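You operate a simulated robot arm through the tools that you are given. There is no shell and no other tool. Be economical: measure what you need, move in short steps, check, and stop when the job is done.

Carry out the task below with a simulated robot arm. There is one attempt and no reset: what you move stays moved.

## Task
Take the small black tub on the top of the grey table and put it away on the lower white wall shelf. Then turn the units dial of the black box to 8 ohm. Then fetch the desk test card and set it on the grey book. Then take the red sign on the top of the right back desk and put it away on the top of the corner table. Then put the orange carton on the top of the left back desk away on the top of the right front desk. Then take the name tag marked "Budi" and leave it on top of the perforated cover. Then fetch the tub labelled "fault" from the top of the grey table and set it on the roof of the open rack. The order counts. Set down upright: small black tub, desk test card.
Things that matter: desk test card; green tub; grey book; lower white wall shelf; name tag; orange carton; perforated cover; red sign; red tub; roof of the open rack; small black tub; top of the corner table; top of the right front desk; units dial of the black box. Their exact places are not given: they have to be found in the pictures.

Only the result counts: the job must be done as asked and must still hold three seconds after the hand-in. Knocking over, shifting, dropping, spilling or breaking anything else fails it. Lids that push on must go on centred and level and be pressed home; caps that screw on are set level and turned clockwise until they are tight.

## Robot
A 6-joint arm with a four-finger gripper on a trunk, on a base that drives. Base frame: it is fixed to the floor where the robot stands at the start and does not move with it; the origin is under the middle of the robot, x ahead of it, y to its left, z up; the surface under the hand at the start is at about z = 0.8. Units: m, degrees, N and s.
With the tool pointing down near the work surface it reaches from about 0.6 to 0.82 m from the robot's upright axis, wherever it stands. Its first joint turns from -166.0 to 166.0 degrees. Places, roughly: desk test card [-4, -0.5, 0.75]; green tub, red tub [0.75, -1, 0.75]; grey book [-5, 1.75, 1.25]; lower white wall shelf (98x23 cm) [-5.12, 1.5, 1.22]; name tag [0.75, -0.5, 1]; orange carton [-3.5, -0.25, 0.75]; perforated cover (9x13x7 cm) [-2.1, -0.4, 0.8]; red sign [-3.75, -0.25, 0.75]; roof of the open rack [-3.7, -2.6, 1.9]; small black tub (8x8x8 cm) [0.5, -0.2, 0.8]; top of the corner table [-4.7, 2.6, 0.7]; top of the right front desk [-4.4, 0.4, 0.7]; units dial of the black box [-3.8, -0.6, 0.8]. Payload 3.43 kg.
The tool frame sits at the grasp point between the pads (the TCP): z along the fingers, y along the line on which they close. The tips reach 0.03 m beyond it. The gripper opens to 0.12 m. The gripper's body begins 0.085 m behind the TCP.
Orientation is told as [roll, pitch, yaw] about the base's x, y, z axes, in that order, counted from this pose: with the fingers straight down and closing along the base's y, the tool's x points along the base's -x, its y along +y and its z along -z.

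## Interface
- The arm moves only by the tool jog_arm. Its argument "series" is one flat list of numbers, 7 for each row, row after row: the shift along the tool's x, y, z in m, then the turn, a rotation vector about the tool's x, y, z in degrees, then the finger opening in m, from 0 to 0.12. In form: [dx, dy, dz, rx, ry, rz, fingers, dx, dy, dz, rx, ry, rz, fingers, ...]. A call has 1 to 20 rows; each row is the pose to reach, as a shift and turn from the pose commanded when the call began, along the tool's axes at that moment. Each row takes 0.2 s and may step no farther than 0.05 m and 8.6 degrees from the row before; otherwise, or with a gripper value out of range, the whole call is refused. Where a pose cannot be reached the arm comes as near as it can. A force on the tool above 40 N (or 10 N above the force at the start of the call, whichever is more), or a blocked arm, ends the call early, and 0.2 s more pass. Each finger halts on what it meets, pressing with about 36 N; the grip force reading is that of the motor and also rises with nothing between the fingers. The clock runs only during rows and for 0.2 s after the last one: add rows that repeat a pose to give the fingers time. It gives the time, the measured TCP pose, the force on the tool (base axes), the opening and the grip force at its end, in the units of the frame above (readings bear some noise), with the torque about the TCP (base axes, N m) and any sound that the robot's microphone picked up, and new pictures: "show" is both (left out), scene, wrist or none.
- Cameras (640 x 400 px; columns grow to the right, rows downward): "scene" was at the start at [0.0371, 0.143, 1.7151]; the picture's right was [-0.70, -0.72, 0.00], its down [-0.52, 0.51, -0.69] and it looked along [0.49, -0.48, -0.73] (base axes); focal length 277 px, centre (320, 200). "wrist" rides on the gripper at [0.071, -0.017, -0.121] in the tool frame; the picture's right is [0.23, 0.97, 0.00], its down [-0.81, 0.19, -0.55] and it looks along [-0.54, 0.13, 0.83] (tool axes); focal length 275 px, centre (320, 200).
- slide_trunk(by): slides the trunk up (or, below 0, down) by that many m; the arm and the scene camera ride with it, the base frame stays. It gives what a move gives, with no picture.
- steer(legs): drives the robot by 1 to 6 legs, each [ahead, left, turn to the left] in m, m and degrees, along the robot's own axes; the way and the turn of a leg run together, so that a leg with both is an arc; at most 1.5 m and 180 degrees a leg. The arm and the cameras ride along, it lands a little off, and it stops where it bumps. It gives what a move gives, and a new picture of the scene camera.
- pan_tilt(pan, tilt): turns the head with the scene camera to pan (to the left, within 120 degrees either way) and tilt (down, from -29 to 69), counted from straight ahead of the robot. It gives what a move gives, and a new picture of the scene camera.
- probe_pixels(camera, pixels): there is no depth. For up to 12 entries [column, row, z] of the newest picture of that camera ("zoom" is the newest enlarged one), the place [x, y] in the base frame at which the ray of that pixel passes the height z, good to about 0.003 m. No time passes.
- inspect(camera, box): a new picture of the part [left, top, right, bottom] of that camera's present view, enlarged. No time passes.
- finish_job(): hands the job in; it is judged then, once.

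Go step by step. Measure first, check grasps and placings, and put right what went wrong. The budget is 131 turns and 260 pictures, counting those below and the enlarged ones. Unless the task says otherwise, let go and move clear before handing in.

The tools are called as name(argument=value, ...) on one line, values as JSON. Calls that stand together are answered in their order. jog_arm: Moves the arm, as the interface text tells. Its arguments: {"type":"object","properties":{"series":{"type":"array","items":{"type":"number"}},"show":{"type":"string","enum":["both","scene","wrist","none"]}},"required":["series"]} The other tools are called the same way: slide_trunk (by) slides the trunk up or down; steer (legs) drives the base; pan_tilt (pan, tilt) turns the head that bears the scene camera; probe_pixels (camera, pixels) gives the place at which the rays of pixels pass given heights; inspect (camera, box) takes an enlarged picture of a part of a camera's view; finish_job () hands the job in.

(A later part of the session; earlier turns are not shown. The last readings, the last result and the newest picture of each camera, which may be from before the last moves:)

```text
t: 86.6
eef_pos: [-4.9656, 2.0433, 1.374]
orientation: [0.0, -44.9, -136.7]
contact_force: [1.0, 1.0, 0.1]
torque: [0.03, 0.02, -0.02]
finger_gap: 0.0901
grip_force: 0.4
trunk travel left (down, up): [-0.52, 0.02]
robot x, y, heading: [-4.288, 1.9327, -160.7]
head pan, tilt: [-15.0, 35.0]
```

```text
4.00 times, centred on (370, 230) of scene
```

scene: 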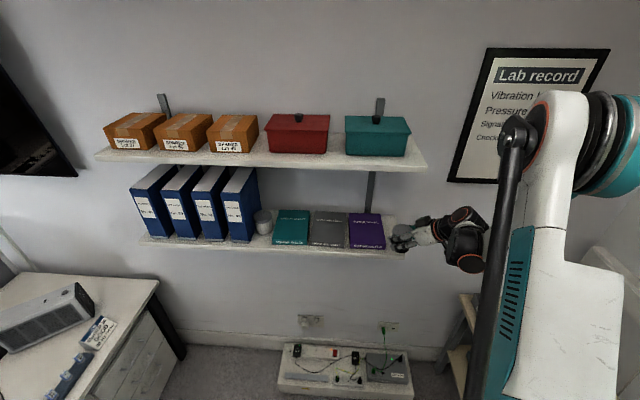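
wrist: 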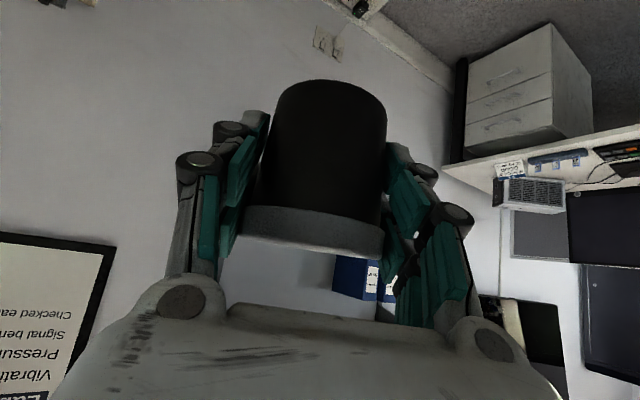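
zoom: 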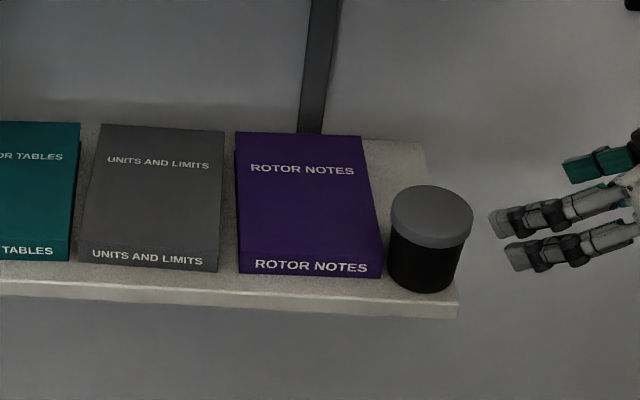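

The tub stands upright on the shelf and the books are untouched. Next is the dial on the south side, so I'll drive back out east, then south between the desks and the small table.

steer(legs=[[-0.3, 0, -19.3], [-1.0, 0.3, 0], [-1.5, 0.05, 0], [0, 0, 90], [1.5, 0, 0]])

pan_tilt(pan=30, tilt=30)

pan_tilt(pan=-70, tilt=30)

```text
refused: leg 3 is longer than a leg can be; nothing moved
```

```text
t: 87.7
eef_pos: [-4.9684, 2.0438, 1.3727]
orientation: [0.0, -45.0, -136.8]
contact_force: [0.3, -0.1, 0.7]
torque: [0.01, 0.01, 0.0]
finger_gap: 0.0901
grip_force: 0.1
trunk travel left (down, up): [-0.52, 0.02]
robot x, y, heading: [-4.2896, 1.9343, -161.1]
head pan, tilt: [30.0, 30.0]
```

scene: 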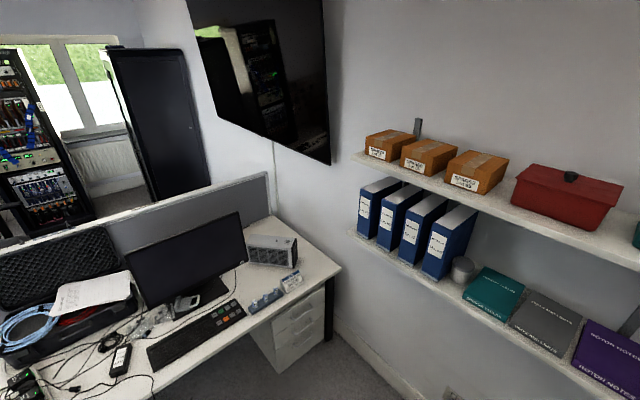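

```text
t: 89.5
eef_pos: [-4.9684, 2.0431, 1.3723]
orientation: [0.0, -45.0, -136.7]
contact_force: [0.3, -0.2, -0.3]
torque: [0.02, 0.01, 0.01]
finger_gap: 0.0899
grip_force: 0.1
trunk travel left (down, up): [-0.52, 0.02]
robot x, y, heading: [-4.2912, 1.9305, -160.6]
head pan, tilt: [-70.0, 30.0]
```

scene: 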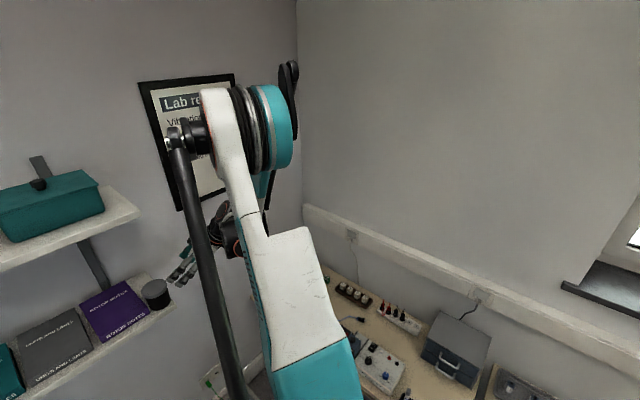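

A leg was a hair too long. I'll repeat with shorter legs.

steer(legs=[[-0.3, 0, -19.3], [-1.0, 0.3, 0], [-1.48, 0.03, 0], [0, 0, 90], [1.48, 0, 0]])

pan_tilt(pan=30, tilt=35)

pan_tilt(pan=-55, tilt=35)

```text
t: 114.2
eef_pos: [-1.9836, -0.513, 1.3724]
orientation: [0.1, -45.0, -69.3]
contact_force: [0.1, -0.8, 0.8]
torque: [0.01, 0.0, 0.04]
finger_gap: 0.0898
grip_force: 0.0
trunk travel left (down, up): [-0.52, 0.02]
robot x, y, heading: [-1.6253, 0.0722, -93.3]
head pan, tilt: [-70.0, 30.0]
```

scene: 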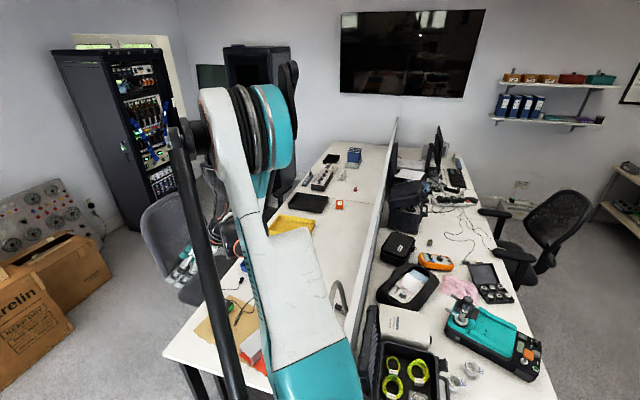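

```text
t: 116.0
eef_pos: [-1.9837, -0.5103, 1.3728]
orientation: [0.0, -44.9, -69.3]
contact_force: [-0.4, -0.4, 0.9]
torque: [0.01, 0.0, 0.02]
finger_gap: 0.0901
grip_force: 0.0
trunk travel left (down, up): [-0.52, 0.02]
robot x, y, heading: [-1.6243, 0.074, -93.5]
head pan, tilt: [30.0, 35.0]
```

scene: 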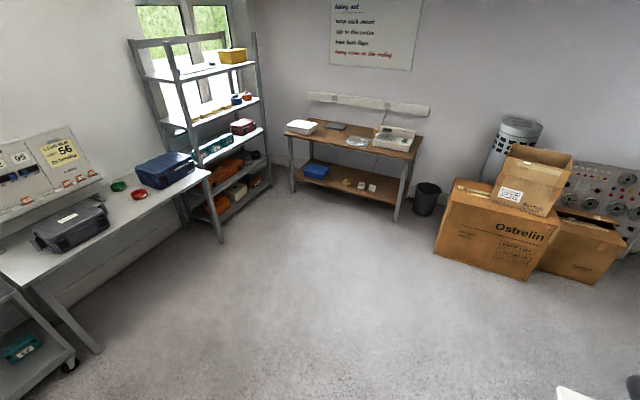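

```text
t: 117.6
eef_pos: [-1.984, -0.5127, 1.3731]
orientation: [0.0, -45.0, -69.2]
contact_force: [-0.2, 0.0, 0.2]
torque: [0.03, 0.0, 0.0]
finger_gap: 0.0898
grip_force: 0.1
trunk travel left (down, up): [-0.52, 0.02]
robot x, y, heading: [-1.6208, 0.0717, -93.5]
head pan, tilt: [-55.0, 35.0]
```

scene: 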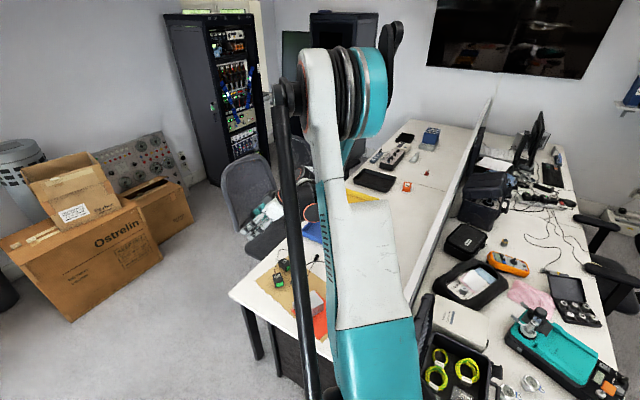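

I can see the south side of the desk block and the boxes by the wall. I'll continue south with a slight left shift and look west.

steer(legs=[[1.4, 0.15, 0]])

pan_tilt(pan=-110, tilt=25)

```text
t: 124.6
eef_pos: [-1.9144, -1.9302, 1.373]
orientation: [0.0, -45.0, -69.2]
contact_force: [0.0, -0.6, 0.0]
torque: [0.0, -0.03, -0.03]
finger_gap: 0.0902
grip_force: 0.0
trunk travel left (down, up): [-0.52, 0.02]
robot x, y, heading: [-1.5543, -1.3457, -93.3]
head pan, tilt: [-55.0, 35.0]
```

scene: 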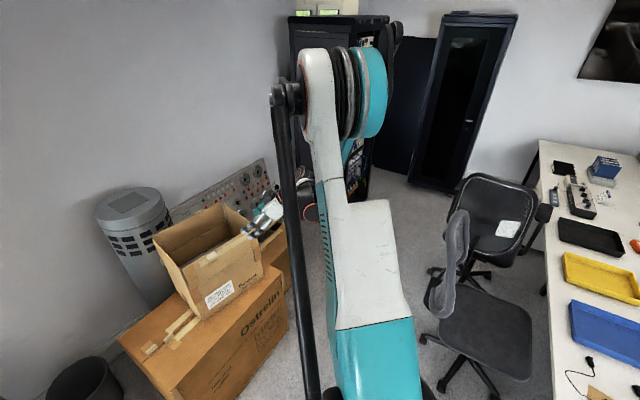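

```text
t: 125.9
eef_pos: [-1.9142, -1.9311, 1.3733]
orientation: [0.0, -45.0, -69.0]
contact_force: [0.2, -0.1, -0.6]
torque: [-0.02, 0.01, -0.03]
finger_gap: 0.0901
grip_force: 0.0
trunk travel left (down, up): [-0.52, 0.02]
robot x, y, heading: [-1.553, -1.3421, -93.3]
head pan, tilt: [-110.0, 25.0]
```

scene: 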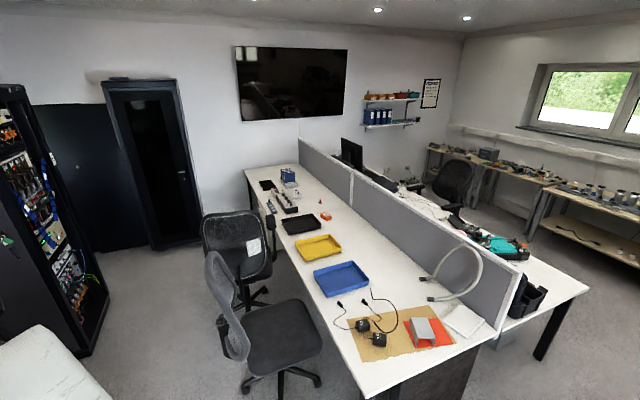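

Now zoom on the long desk for the black box, test card, sign and carton.

inspect(camera="scene", box=[235, 160, 347, 230])

inspect(camera="scene", box=[300, 230, 492, 350])

probe_pixels(camera="scene", pixels=[[292, 182, 0.8], [325, 217, 0.73], [245, 172, 0.72], [365, 398, 0.72], [255, 375, 0.0], [320, 380, 0.0], [265, 300, 0.0], [230, 290, 0.0], [235, 220, 0.9], [215, 290, 0.9], [425, 335, 0.75], [148, 245, 0.0]])

```text
5.71 times, centred on (291, 195) of scene
```

zoom: 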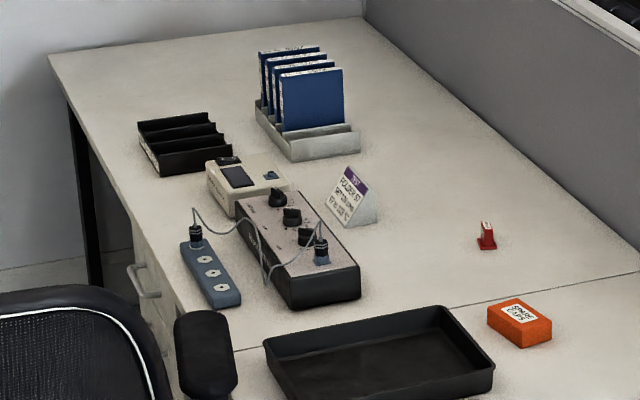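

```text
3.33 times, centred on (396, 290) of scene
```

zoom: 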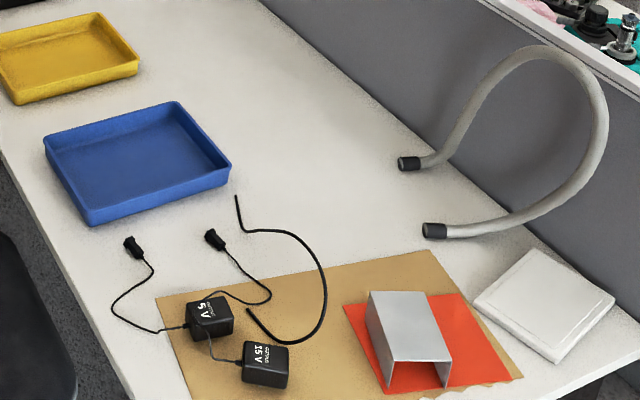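

```text
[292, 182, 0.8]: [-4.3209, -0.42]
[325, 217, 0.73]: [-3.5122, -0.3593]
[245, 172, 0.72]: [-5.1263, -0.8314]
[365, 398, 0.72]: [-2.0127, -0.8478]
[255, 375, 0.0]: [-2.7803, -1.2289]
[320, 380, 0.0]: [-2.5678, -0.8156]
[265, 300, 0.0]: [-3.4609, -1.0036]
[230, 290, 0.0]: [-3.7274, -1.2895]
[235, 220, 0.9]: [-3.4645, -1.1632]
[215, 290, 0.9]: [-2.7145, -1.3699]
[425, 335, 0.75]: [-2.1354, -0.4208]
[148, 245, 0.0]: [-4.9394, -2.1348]
```

The black box, the tent card, the red sign and the orange carton stand on the far half of this desk. Two chairs stand in front of it, so I need their footprints. I'll turn west and move along at y≈-1.7.

steer(legs=[[0.25, 0, 0], [0, 0, -87]])

pan_tilt(pan=0, tilt=35)

```text
t: 131.4
eef_pos: [-2.1829, -1.2906, 1.3734]
orientation: [0.0, -45.0, -154.4]
contact_force: [0.0, 0.3, -0.2]
torque: [-0.02, 0.01, -0.01]
finger_gap: 0.0898
grip_force: 0.0
trunk travel left (down, up): [-0.52, 0.02]
robot x, y, heading: [-1.5642, -1.6016, -178.4]
head pan, tilt: [-110.0, 25.0]
```

scene: 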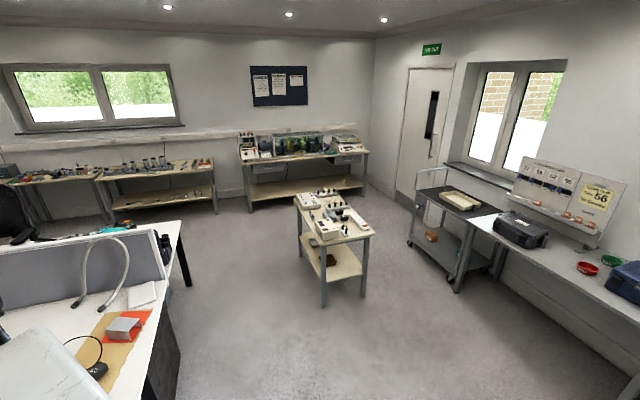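

```text
t: 133.2
eef_pos: [-2.1829, -1.289, 1.3729]
orientation: [0.0, -45.0, -154.5]
contact_force: [-0.3, -1.0, -1.3]
torque: [-0.02, 0.0, -0.02]
finger_gap: 0.0901
grip_force: 0.0
trunk travel left (down, up): [-0.52, 0.02]
robot x, y, heading: [-1.5662, -1.6039, -178.9]
head pan, tilt: [0.0, 35.0]
```

scene: 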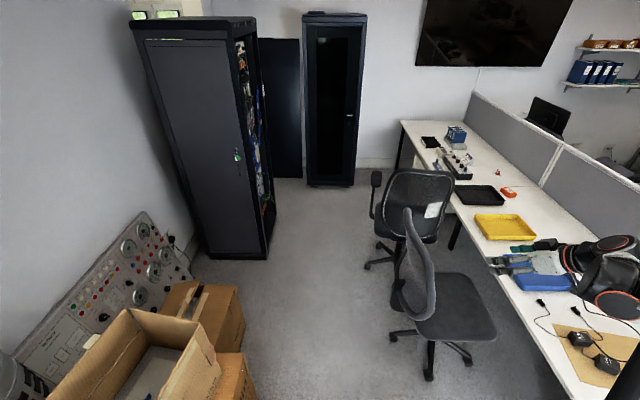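

probe_pixels(camera="scene", pixels=[[393, 338, 0.0], [430, 378, 0.0], [472, 360, 0.0], [368, 265, 0.0], [367, 190, 0.65], [398, 305, 0.9], [453, 248, 0.0], [453, 215, 0.72], [268, 258, 0.0], [270, 203, 0.0], [310, 185, 0.0], [243, 320, 0.4]])

inspect(camera="scene", box=[360, 110, 552, 230])

```text
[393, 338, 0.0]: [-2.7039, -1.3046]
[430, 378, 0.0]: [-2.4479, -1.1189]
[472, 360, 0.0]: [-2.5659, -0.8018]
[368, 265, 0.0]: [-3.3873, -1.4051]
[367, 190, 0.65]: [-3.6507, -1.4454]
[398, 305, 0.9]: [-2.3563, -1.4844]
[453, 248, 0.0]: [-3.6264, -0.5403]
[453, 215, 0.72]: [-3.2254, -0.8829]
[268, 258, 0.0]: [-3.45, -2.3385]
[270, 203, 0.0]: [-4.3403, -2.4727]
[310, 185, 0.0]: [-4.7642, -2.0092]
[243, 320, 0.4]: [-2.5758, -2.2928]
```

```text
3.33 times, centred on (456, 170) of scene
```

zoom: 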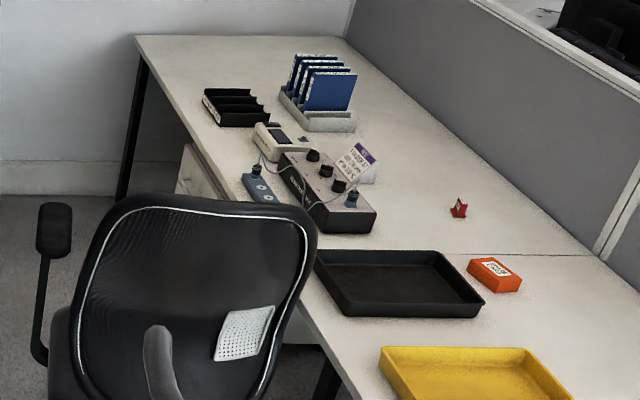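

I'll go west along y≈-1.87, between the chairs (y≥-1.48) and the boxes and rack (y≤-2.29).

steer(legs=[[0.1, 0.25, -1], [1.3, 0, 0], [1.25, 0, 0]])

pan_tilt(pan=-100, tilt=45)

```text
t: 145.7
eef_pos: [-4.5869, -1.5862, 1.3686]
orientation: [0.3, -44.4, -155.2]
contact_force: [-0.3, 0.2, -0.3]
torque: [-0.05, -0.04, 0.01]
finger_gap: 0.0929
grip_force: 1.1
trunk travel left (down, up): [-0.52, 0.02]
robot x, y, heading: [-3.9764, -1.9059, -179.0]
head pan, tilt: [0.0, 35.0]
stopped in leg 3: the force on the tool passed its limit at 55 N (the readings are from after the stop); the commanded pose is now the measured one
```

scene: 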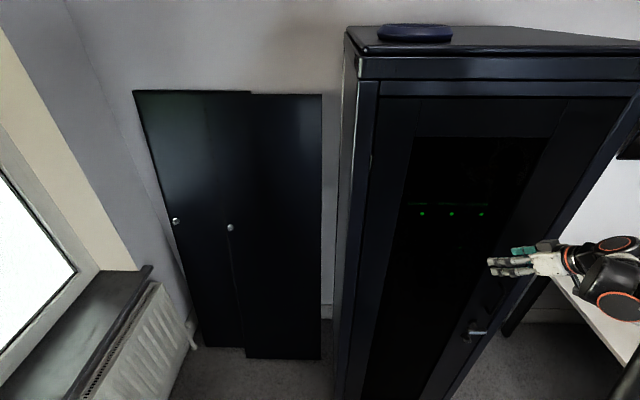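

```text
t: 147.5
eef_pos: [-4.5832, -1.5888, 1.3703]
orientation: [0.2, -44.5, -155.0]
contact_force: [1.7, 1.0, -0.5]
torque: [0.0, -0.03, -0.14]
finger_gap: 0.091
grip_force: 0.1
trunk travel left (down, up): [-0.52, 0.02]
robot x, y, heading: [-3.9744, -1.908, -179.1]
head pan, tilt: [-100.0, 45.0]
```

scene: 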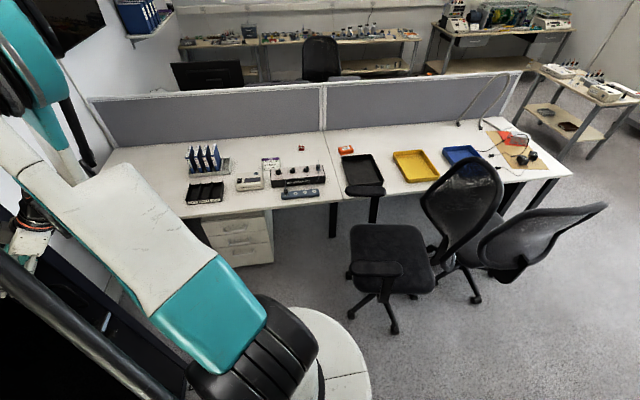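

My hand touched the tall black cabinet at x≈-4.6; it seems unmoved. I'll measure the space around the chair and the desk from this view.

probe_pixels(camera="scene", pixels=[[350, 275, 0.0], [396, 332, 0.0], [475, 302, 0.0], [352, 225, 0.45], [357, 270, 0.65], [345, 190, 0.65], [333, 200, 0.72], [265, 262, 0.0], [195, 217, 0.72], [232, 265, 0.0], [301, 149, 0.75], [345, 150, 0.76]])

inspect(camera="scene", box=[170, 130, 362, 250])

pan_tilt(pan=-45, tilt=50)

```text
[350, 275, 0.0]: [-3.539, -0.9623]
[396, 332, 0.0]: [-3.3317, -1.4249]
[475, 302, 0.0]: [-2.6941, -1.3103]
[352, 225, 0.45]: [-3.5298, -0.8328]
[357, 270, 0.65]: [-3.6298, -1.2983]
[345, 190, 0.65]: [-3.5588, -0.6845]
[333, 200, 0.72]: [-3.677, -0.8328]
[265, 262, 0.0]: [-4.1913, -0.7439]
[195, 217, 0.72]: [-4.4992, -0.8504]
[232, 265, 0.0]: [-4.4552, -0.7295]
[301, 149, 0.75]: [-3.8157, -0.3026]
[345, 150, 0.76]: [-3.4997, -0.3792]
```

```text
3.33 times, centred on (266, 190) of scene
```

zoom: 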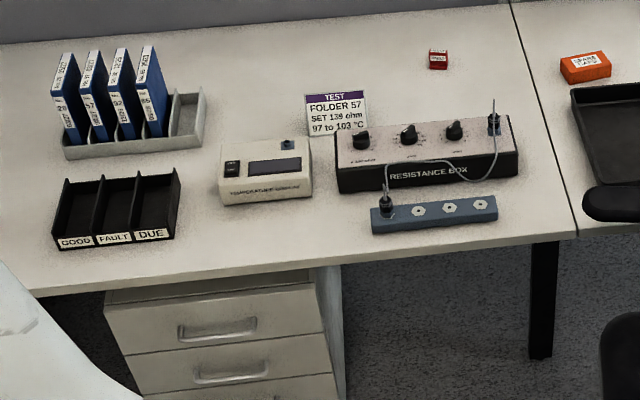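

```text
t: 148.7
eef_pos: [-4.5833, -1.5878, 1.3705]
orientation: [0.1, -44.5, -155.1]
contact_force: [2.6, 0.6, 0.4]
torque: [0.0, 0.01, -0.1]
finger_gap: 0.091
grip_force: 0.4
trunk travel left (down, up): [-0.52, 0.02]
robot x, y, heading: [-3.9734, -1.9076, -178.7]
head pan, tilt: [-45.0, 50.0]
```

scene: 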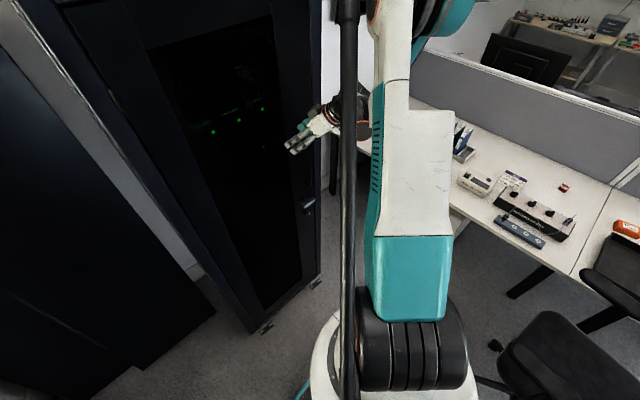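

The units dial and card are reachable from about (-4.0, -1.15), west of the chair. I'll back off the cabinet, turn to face the desk and approach.

steer(legs=[[-0.03, 0, 0], [0, 0, -91], [0.62, 0.05, 0]])

pan_tilt(pan=0, tilt=50)

```text
t: 156.4
eef_pos: [-3.6878, -0.677, 1.3703]
orientation: [0.1, -44.6, 114.5]
contact_force: [0.4, 0.9, 0.4]
torque: [-0.01, 0.0, 0.0]
finger_gap: 0.09
grip_force: 0.1
trunk travel left (down, up): [-0.52, 0.02]
robot x, y, heading: [-4.0113, -1.2824, 91.2]
head pan, tilt: [-45.0, 50.0]
```

scene: 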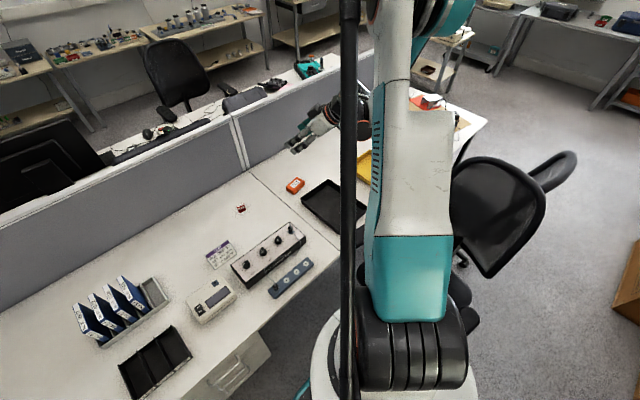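

```text
t: 157.6
eef_pos: [-3.687, -0.6764, 1.3709]
orientation: [0.1, -44.5, 114.6]
contact_force: [1.0, 0.5, 0.0]
torque: [0.02, 0.05, -0.02]
finger_gap: 0.09
grip_force: 0.1
trunk travel left (down, up): [-0.52, 0.02]
robot x, y, heading: [-4.0048, -1.2824, 90.7]
head pan, tilt: [0.0, 50.0]
```

scene: 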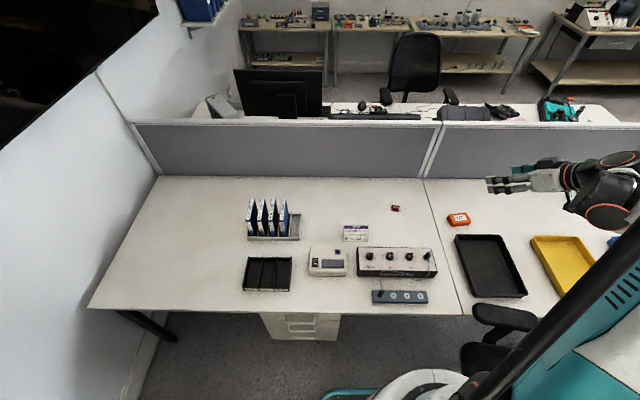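

inspect(camera="scene", box=[340, 230, 452, 300])

inspect(camera="scene", box=[300, 190, 492, 310])

probe_pixels(camera="scene", pixels=[[369, 258, 0.8], [391, 258, 0.8], [414, 258, 0.8], [355, 242, 0.72], [395, 211, 0.73], [459, 224, 0.73], [358, 277, 0.72], [437, 277, 0.72]])

```text
5.71 times, centred on (396, 265) of scene
```

zoom: 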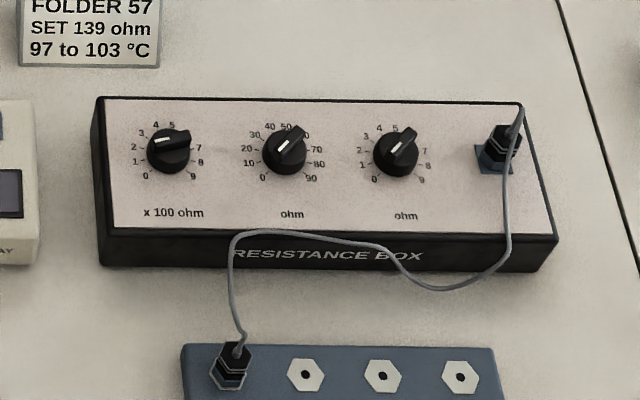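

```text
3.33 times, centred on (396, 250) of scene
```

zoom: 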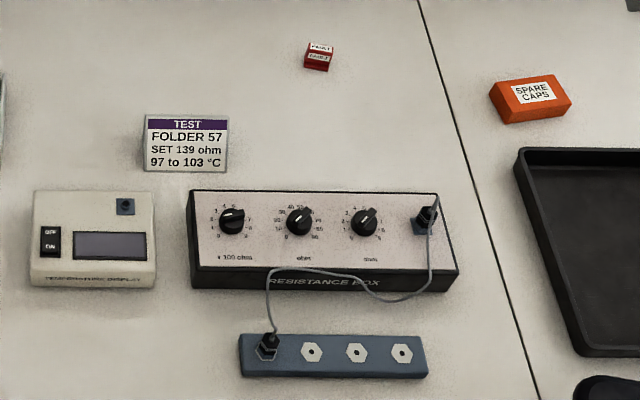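

```text
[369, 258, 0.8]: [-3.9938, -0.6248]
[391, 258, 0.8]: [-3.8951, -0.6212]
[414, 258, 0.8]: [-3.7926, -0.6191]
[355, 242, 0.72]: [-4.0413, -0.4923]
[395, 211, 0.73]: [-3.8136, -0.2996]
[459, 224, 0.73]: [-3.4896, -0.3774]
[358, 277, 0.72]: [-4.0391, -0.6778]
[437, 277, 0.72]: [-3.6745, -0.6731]
```

The rightmost dial (0–9) is the units dial, at about (-3.793, -0.619). I need to see which way its white mark points.

inspect(camera="scene", box=[398, 245, 430, 265])

inspect(camera="scene", box=[356, 245, 404, 275])

```text
16.00 times, centred on (414, 255) of scene
```

zoom: 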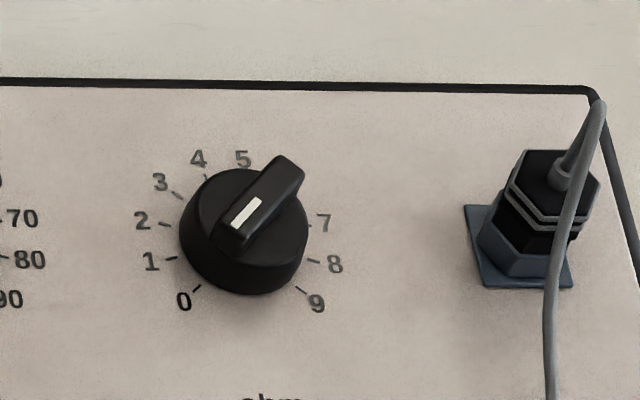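

```text
13.33 times, centred on (380, 260) of scene
```

zoom: 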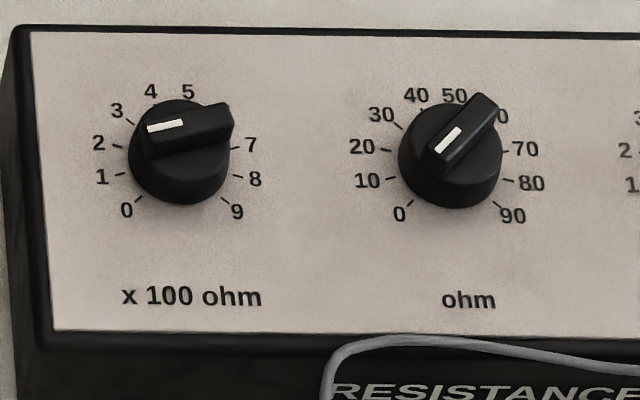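

The white mark lies on the lower-left half of the fin, so the units dial reads 0 now (100 ohm total). It must turn about 240° clockwise to 8. I'll lower the trunk, point the tool down over the dial and look with the wrist camera.

slide_trunk(by=-0.22)

jog_arm(series=[0.0, 0.012, 0.023, 0, 7.4, 0, 0.09, 0.0, 0.024, 0.046, 0, 14.8, 0, 0.09, 0.001, 0.036, 0.069, 0, 22.2, 0, 0.09, 0.001, 0.049, 0.092, 0, 29.6, 0, 0.09, 0.001, 0.061, 0.115, 0, 37, 0, 0.09, 0.002, 0.073, 0.138, 0, 44.5, 0, 0.06, 0.002, 0.073, 0.138, 0, 44.5, 0, 0.06])

```text
t: 159.9
eef_pos: [-3.6873, -0.6761, 1.1511]
orientation: [0.1, -44.5, 114.7]
contact_force: [0.4, -0.3, -0.5]
torque: [0.0, 0.0, 0.0]
finger_gap: 0.0897
grip_force: 0.1
trunk travel left (down, up): [-0.3, 0.24]
robot x, y, heading: [-4.0074, -1.2812, 91.0]
head pan, tilt: [0.0, 50.0]
```

```text
t: 161.5
eef_pos: [-3.795, -0.6202, 1.0515]
orientation: [0.0, 0.1, 114.7]
contact_force: [-0.7, 0.2, -0.4]
torque: [-0.01, -0.03, 0.01]
finger_gap: 0.0602
grip_force: 0.0
trunk travel left (down, up): [-0.3, 0.24]
robot x, y, heading: [-4.0068, -1.2844, 91.1]
head pan, tilt: [0.0, 50.0]
```

scene: 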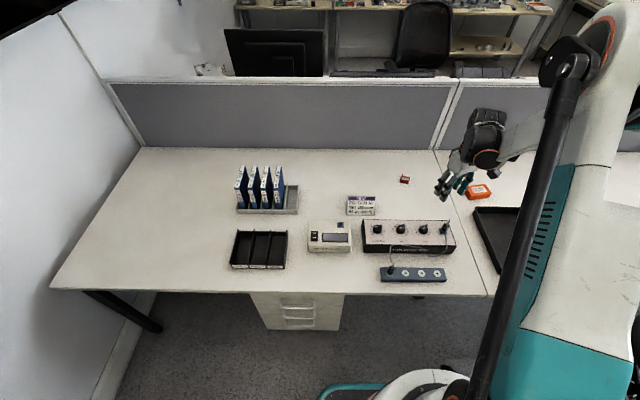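
wrist: 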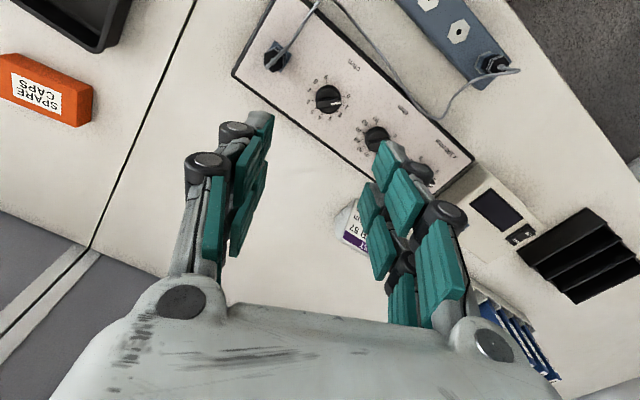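

I'll triangulate the dial from both cameras.

inspect(camera="scene", box=[404, 217, 444, 242])

inspect(camera="wrist", box=[289, 74, 369, 124])

probe_pixels(camera="wrist", pixels=[[329, 98, 0.78], [329, 98, 0.8], [329, 98, 0.82], [378, 138, 0.8]])

probe_pixels(camera="scene", pixels=[[423.5, 228.5, 0.78], [423.5, 228.5, 0.8], [423.5, 228.5, 0.82]])

```text
16.00 times, centred on (424, 230) of scene
```

zoom: 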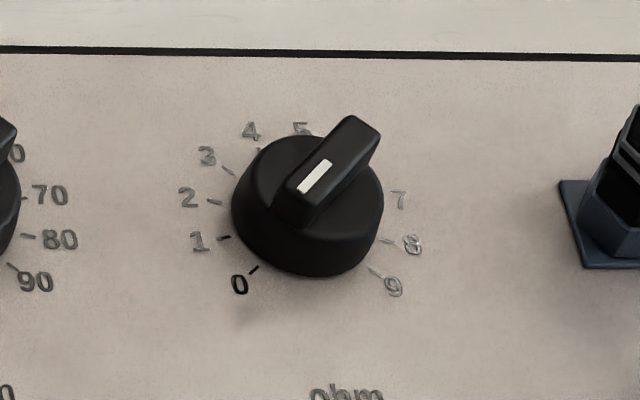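

```text
8.00 times, centred on (329, 99) of wrist
```

zoom: 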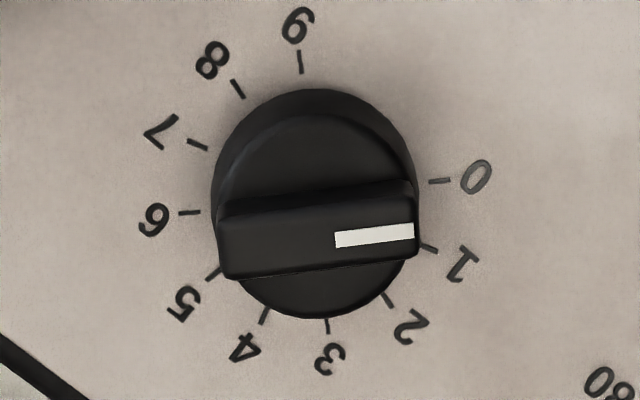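

```text
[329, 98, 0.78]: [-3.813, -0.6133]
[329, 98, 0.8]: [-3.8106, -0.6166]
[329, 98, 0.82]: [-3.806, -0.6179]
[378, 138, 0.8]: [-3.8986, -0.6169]
```

```text
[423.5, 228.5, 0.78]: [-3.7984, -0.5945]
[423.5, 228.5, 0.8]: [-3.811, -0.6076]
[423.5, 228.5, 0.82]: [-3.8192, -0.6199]
```

Both close-ups confirm that the mark points at 0. I'll triangulate the fin top more precisely.

probe_pixels(camera="wrist", pixels=[[329.2, 102.5, 0.79], [329.2, 102.5, 0.81], [329.2, 102.5, 0.83], [328.4, 99.5, 0.78], [328.4, 99.5, 0.8]])

probe_pixels(camera="scene", pixels=[[424.7, 227.8, 0.79], [424.7, 227.8, 0.81], [424.7, 227.8, 0.83], [423.2, 230.5, 0.78], [423.2, 230.5, 0.8], [420, 234.2, 0.77], [420, 234.2, 0.79]])

```text
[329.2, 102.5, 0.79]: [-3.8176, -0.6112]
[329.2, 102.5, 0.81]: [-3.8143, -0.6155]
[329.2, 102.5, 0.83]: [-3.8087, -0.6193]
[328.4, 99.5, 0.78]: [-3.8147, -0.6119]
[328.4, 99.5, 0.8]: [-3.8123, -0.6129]
```

```text
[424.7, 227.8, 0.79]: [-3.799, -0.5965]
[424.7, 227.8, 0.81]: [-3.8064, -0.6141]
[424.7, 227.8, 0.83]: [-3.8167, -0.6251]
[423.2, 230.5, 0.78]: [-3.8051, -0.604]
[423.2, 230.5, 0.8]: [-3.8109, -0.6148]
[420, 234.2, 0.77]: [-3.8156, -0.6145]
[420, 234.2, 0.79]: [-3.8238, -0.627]
```

The dial centre is at about (-3.812, -0.616), knob from 0.787 to 0.805, fin top at 0.817. I'll move above it while pre-turning the hand 82° counter-clockwise.

jog_arm(series=[-0.001, 0.0014, 0.015, 0, 0, -8.2, 0.06, -0.002, 0.0028, 0.03, 0, 0, -16.4, 0.06, -0.003, 0.0042, 0.045, 0, 0, -24.6, 0.06, -0.004, 0.0056, 0.06, 0, 0, -32.8, 0.06, -0.005, 0.007, 0.075, 0, 0, -41, 0.06, -0.006, 0.0084, 0.09, 0, 0, -49.2, 0.06, -0.007, 0.0098, 0.105, 0, 0, -57.4, 0.06, -0.008, 0.011, 0.12, 0, 0, -65.6, 0.06, -0.009, 0.0124, 0.135, 0, 0, -73.8, 0.06, -0.0107, 0.0138, 0.15, 0, 0, -82, 0.06, -0.0107, 0.0138, 0.15, 0, 0, -82, 0.06], show="wrist")

inspect(camera="scene", box=[384, 190, 464, 240])

```text
t: 163.9
eef_pos: [-3.8108, -0.6179, 0.9003]
orientation: [0.0, -0.1, -163.3]
contact_force: [-1.1, -0.2, 0.6]
torque: [-0.03, 0.0, -0.01]
finger_gap: 0.0601
grip_force: 0.1
trunk travel left (down, up): [-0.3, 0.24]
robot x, y, heading: [-4.0057, -1.2838, 90.7]
head pan, tilt: [0.0, 50.0]
```

wrist: 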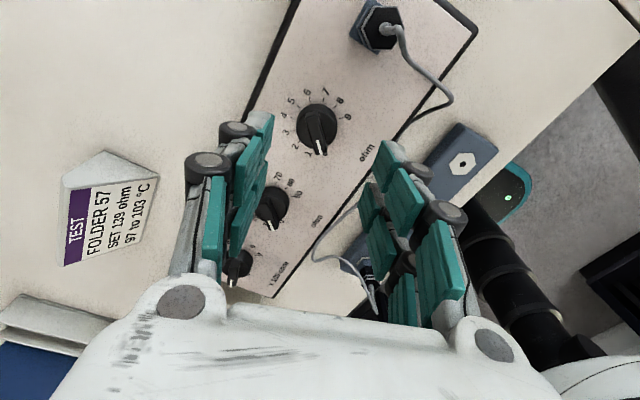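

```text
8.00 times, centred on (424, 215) of scene
```

zoom: 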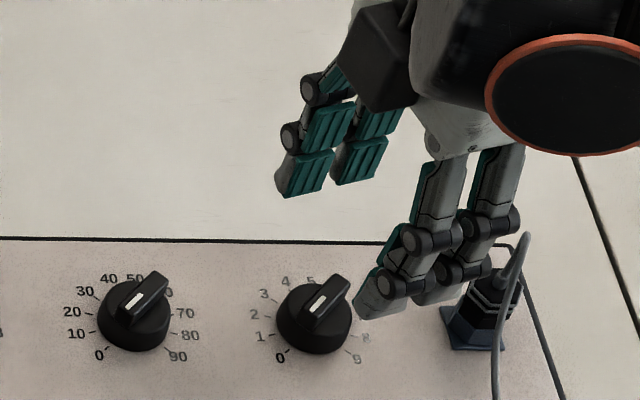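

probe_pixels(camera="wrist", pixels=[[317, 121, 0.79], [317, 121, 0.8], [317, 121, 0.81], [315, 131, 0.817]])

inspect(camera="wrist", box=[277, 94, 357, 164])

```text
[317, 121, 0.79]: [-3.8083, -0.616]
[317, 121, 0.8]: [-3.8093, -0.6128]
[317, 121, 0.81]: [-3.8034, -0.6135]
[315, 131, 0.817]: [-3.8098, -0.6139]
```

```text
5.71 times, centred on (317, 129) of wrist
```

zoom: 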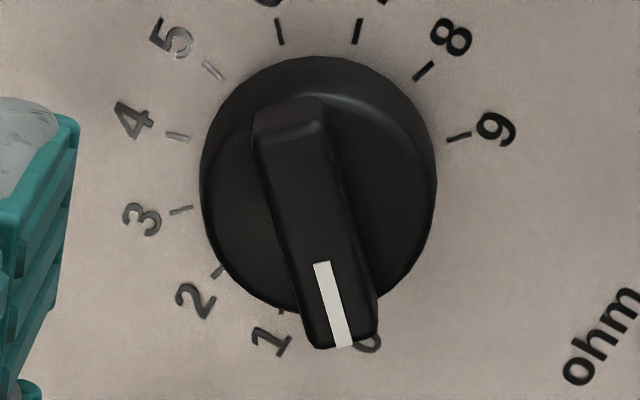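

The view confirms the mark is at 0 and the hand is nearly centred. I'll descend around the knob and grip it.

jog_arm(series=[0.002, -0.002, 0.04, 0, 0, 0, 0.06, 0.002, -0.002, 0.065, 0, 0, 0, 0.06, 0.002, -0.002, 0.0775, 0, 0, 0, 0.06, 0.002, -0.002, 0.0775, 0, 0, 0, 0.03, 0.002, -0.002, 0.0775, 0, 0, 0, 0.02, 0.002, -0.002, 0.0775, 0, 0, 0, 0.02], show="wrist")

inspect(camera="scene", box=[384, 200, 464, 250])

```text
t: 165.3
eef_pos: [-3.811, -0.6151, 0.8257]
orientation: [-0.1, 0.0, -163.3]
contact_force: [0.5, 2.6, 34.9]
torque: [-0.36, 0.37, 0.03]
finger_gap: 0.0323
grip_force: 36.2
trunk travel left (down, up): [-0.3, 0.24]
robot x, y, heading: [-4.0047, -1.2834, 91.0]
head pan, tilt: [0.0, 50.0]
```

wrist: 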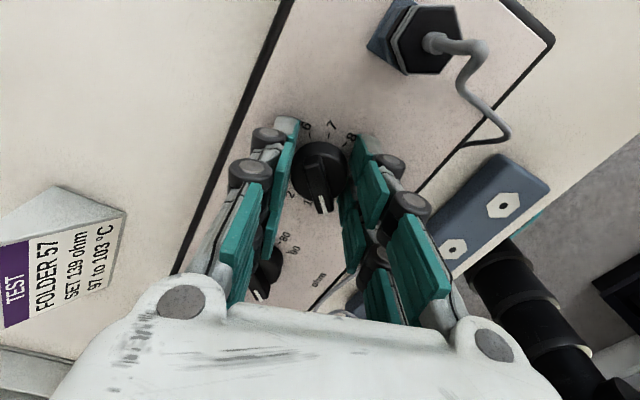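

```text
8.00 times, centred on (424, 225) of scene
```

zoom: 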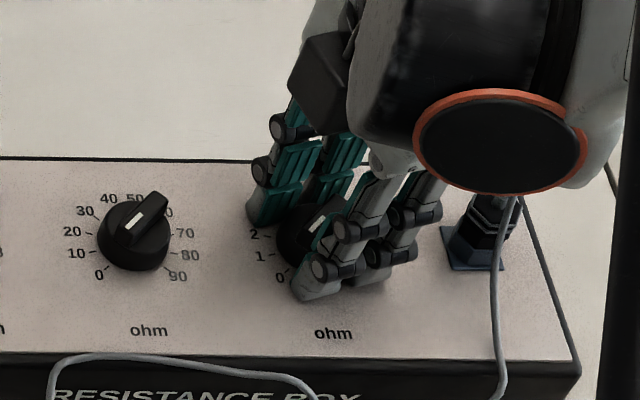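

The tips touch the box face (35 N), so I'll open, rise 5 mm, regrip and turn 112° clockwise as a first part.

jog_arm(series=[0, 0, 0, 0, 0, 0, 0.05, 0, 0, -0.005, 0, 0, 0, 0.05, 0, 0, -0.005, 0, 0, 0, 0.025, 0, 0, -0.005, 0, 0, 0, 0.02, 0, 0, -0.005, 0, 0, 8, 0.02, 0, 0, -0.005, 0, 0, 16, 0.02, 0, 0, -0.005, 0, 0, 24, 0.02, 0, 0, -0.005, 0, 0, 32, 0.02, 0, 0, -0.005, 0, 0, 40, 0.02, 0, 0, -0.005, 0, 0, 48, 0.02, 0, 0, -0.005, 0, 0, 56, 0.02, 0, 0, -0.005, 0, 0, 64, 0.02, 0, 0, -0.005, 0, 0, 72, 0.02, 0, 0, -0.005, 0, 0, 80, 0.02, 0, 0, -0.005, 0, 0, 88, 0.02, 0, 0, -0.005, 0, 0, 96, 0.02, 0, 0, -0.005, 0, 0, 104, 0.02, 0, 0, -0.005, 0, 0, 112, 0.02], show="wrist")

inspect(camera="wrist", box=[260, 90, 420, 220])

```text
t: 169.1
eef_pos: [-3.8096, -0.6136, 0.8292]
orientation: [0.0, 0.0, 84.6]
contact_force: [-6.5, 1.4, 0.1]
torque: [0.22, 0.15, 0.0]
finger_gap: 0.0319
grip_force: 35.9
trunk travel left (down, up): [-0.3, 0.24]
robot x, y, heading: [-4.0079, -1.2849, 91.1]
head pan, tilt: [0.0, 50.0]
```

wrist: 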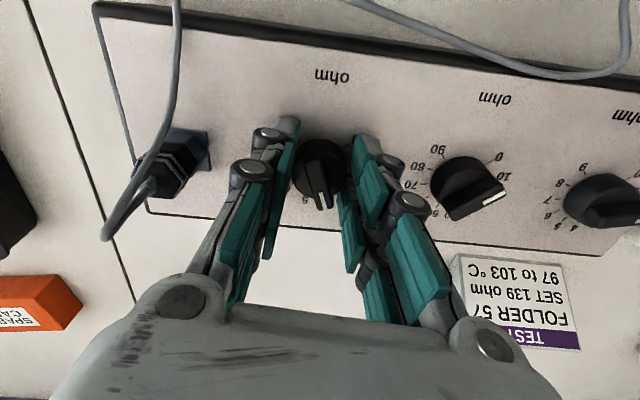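

```text
3.08 times, centred on (340, 155) of wrist
```

zoom: 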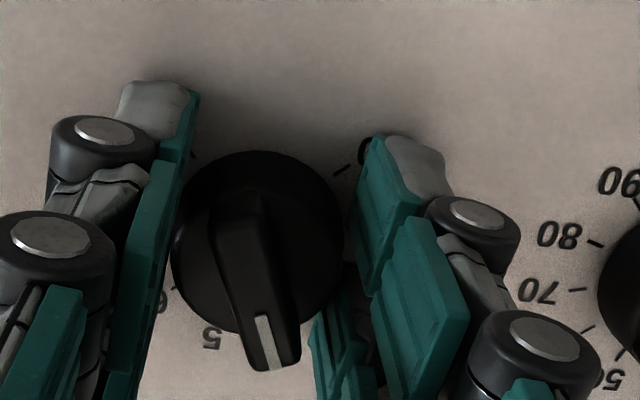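

The knob follows the hand and now points just before 4. I'll turn the remaining 128°.

jog_arm(series=[0, 0, 0, 0, 0, 8, 0.02, 0, 0, 0, 0, 0, 16, 0.02, 0, 0, 0, 0, 0, 24, 0.02, 0, 0, 0, 0, 0, 32, 0.02, 0, 0, 0, 0, 0, 40, 0.02, 0, 0, 0, 0, 0, 48, 0.02, 0, 0, 0, 0, 0, 56, 0.02, 0, 0, 0, 0, 0, 64, 0.02, 0, 0, 0, 0, 0, 72, 0.02, 0, 0, 0, 0, 0, 80, 0.02, 0, 0, 0, 0, 0, 88, 0.02, 0, 0, 0, 0, 0, 96, 0.02, 0, 0, 0, 0, 0, 104, 0.02, 0, 0, 0, 0, 0, 112, 0.02, 0, 0, 0, 0, 0, 120, 0.02, 0, 0, 0, 0, 0, 128, 0.02, 0, 0, 0, 0, 0, 128, 0.02], show="none")

inspect(camera="wrist", box=[240, 80, 432, 200])

```text
t: 172.7
eef_pos: [-3.8094, -0.6147, 0.8284]
orientation: [0.0, -0.1, -43.4]
contact_force: [9.1, 10.1, 13.8]
torque: [0.09, -0.54, 0.02]
finger_gap: 0.0317
grip_force: 36.2
trunk travel left (down, up): [-0.3, 0.24]
robot x, y, heading: [-4.0025, -1.2842, 91.0]
head pan, tilt: [0.0, 50.0]
```

```text
3.33 times, centred on (336, 140) of wrist
```

zoom: 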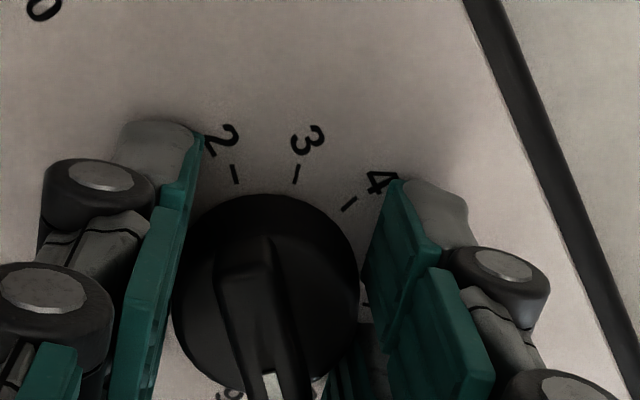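

Now release, rise and check the pointer.

jog_arm(series=[0, 0, 0, 0, 0, 0, 0.06, 0, 0, 0, 0, 0, 0, 0.06, 0, 0, -0.04, 0, 0, 0, 0.06, 0, 0, -0.08, 0, 0, 0, 0.06, 0, 0, -0.12, 0, 0, 0, 0.06], show="wrist")

inspect(camera="wrist", box=[270, 60, 382, 130])

inspect(camera="scene", box=[396, 215, 452, 250])

```text
t: 173.9
eef_pos: [-3.8097, -0.618, 0.95]
orientation: [-0.1, 0.0, -43.3]
contact_force: [0.0, -0.2, 0.4]
torque: [-0.02, -0.05, -0.01]
finger_gap: 0.06
grip_force: 0.0
trunk travel left (down, up): [-0.3, 0.24]
robot x, y, heading: [-4.0093, -1.2858, 90.7]
head pan, tilt: [0.0, 50.0]
```

wrist: 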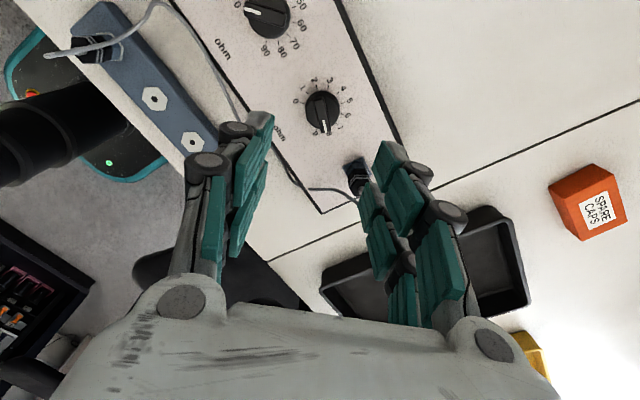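

```text
5.71 times, centred on (326, 95) of wrist
```

zoom: 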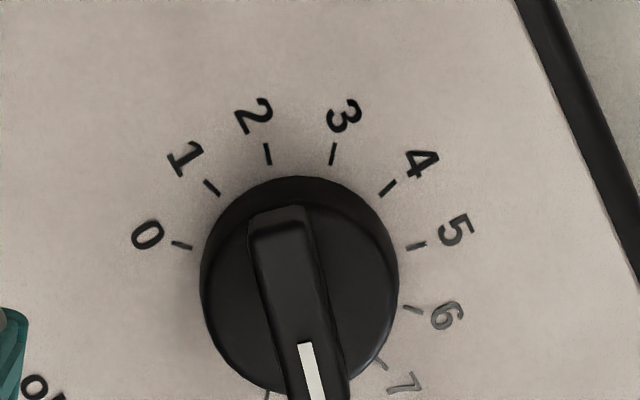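

```text
11.43 times, centred on (424, 232) of scene
```

zoom: 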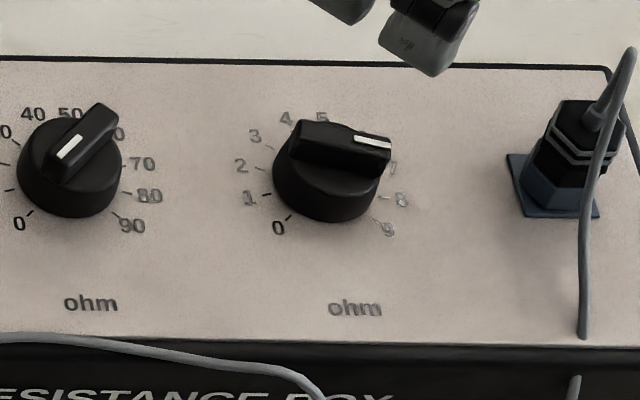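

The pointer sits on 8 and the other dials are unchanged. Next comes the test card at about (-4.04, -0.49), so I'll examine its shape.

inspect(camera="scene", box=[337, 190, 385, 220])

jog_arm(series=[0, 0, -0.03, 0, 0, -8.2, 0.11, 0, 0, -0.06, 0, 0, -16.4, 0.11, 0, 0, -0.09, 0, 0, -24.6, 0.11, 0, 0, -0.1, 0, 0, -32.8, 0.11, 0, 0, -0.1, 0, 0, -41, 0.11, 0, 0, -0.1, 0, 0, -49.2, 0.11, 0, 0, -0.1, 0, 0, -57.4, 0.11, 0, 0, -0.1, 0, 0, -65.6, 0.11, 0, 0, -0.1, 0, 0, -73.8, 0.11, 0, 0, -0.1, 0, 0, -82, 0.11, 0, 0, -0.1, 0, 0, -90, 0.11, 0, 0, -0.1, 0, 0, -98, 0.11, 0, 0, -0.1, 0, 0, -106, 0.11, 0, 0, -0.1, 0, 0, -114, 0.11, 0, 0, -0.1, 0, 0, -122, 0.11, 0, 0, -0.1, 0, 0, -130, 0.11, 0, 0, -0.1, 0, 0, -134, 0.11], show="wrist")

```text
13.33 times, centred on (361, 205) of scene
```

zoom: 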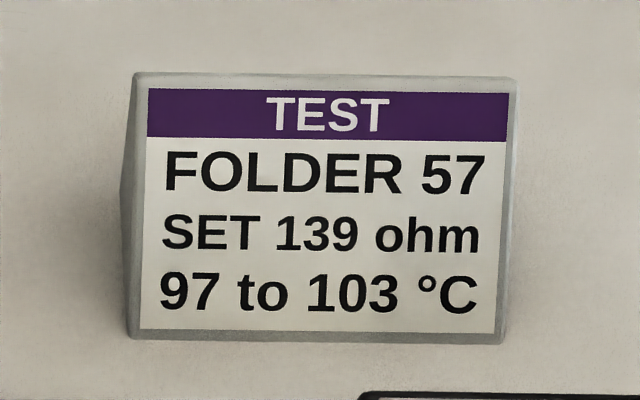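

```text
t: 177.5
eef_pos: [-3.8092, -0.6145, 1.0492]
orientation: [0.1, -0.1, 90.7]
contact_force: [0.2, 0.1, 0.2]
torque: [0.02, -0.03, 0.0]
finger_gap: 0.1097
grip_force: 0.0
trunk travel left (down, up): [-0.3, 0.24]
robot x, y, heading: [-4.0062, -1.2805, 90.6]
head pan, tilt: [0.0, 50.0]
```

wrist: 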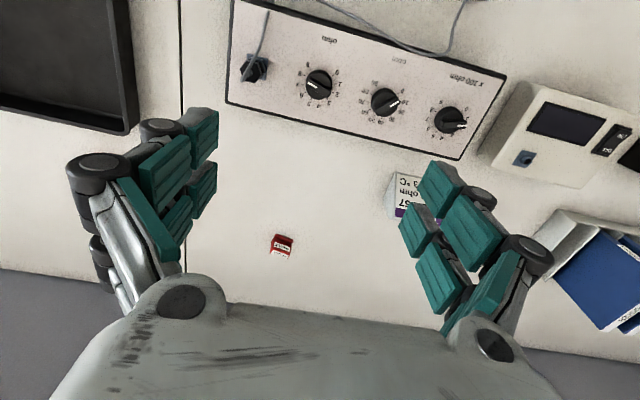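

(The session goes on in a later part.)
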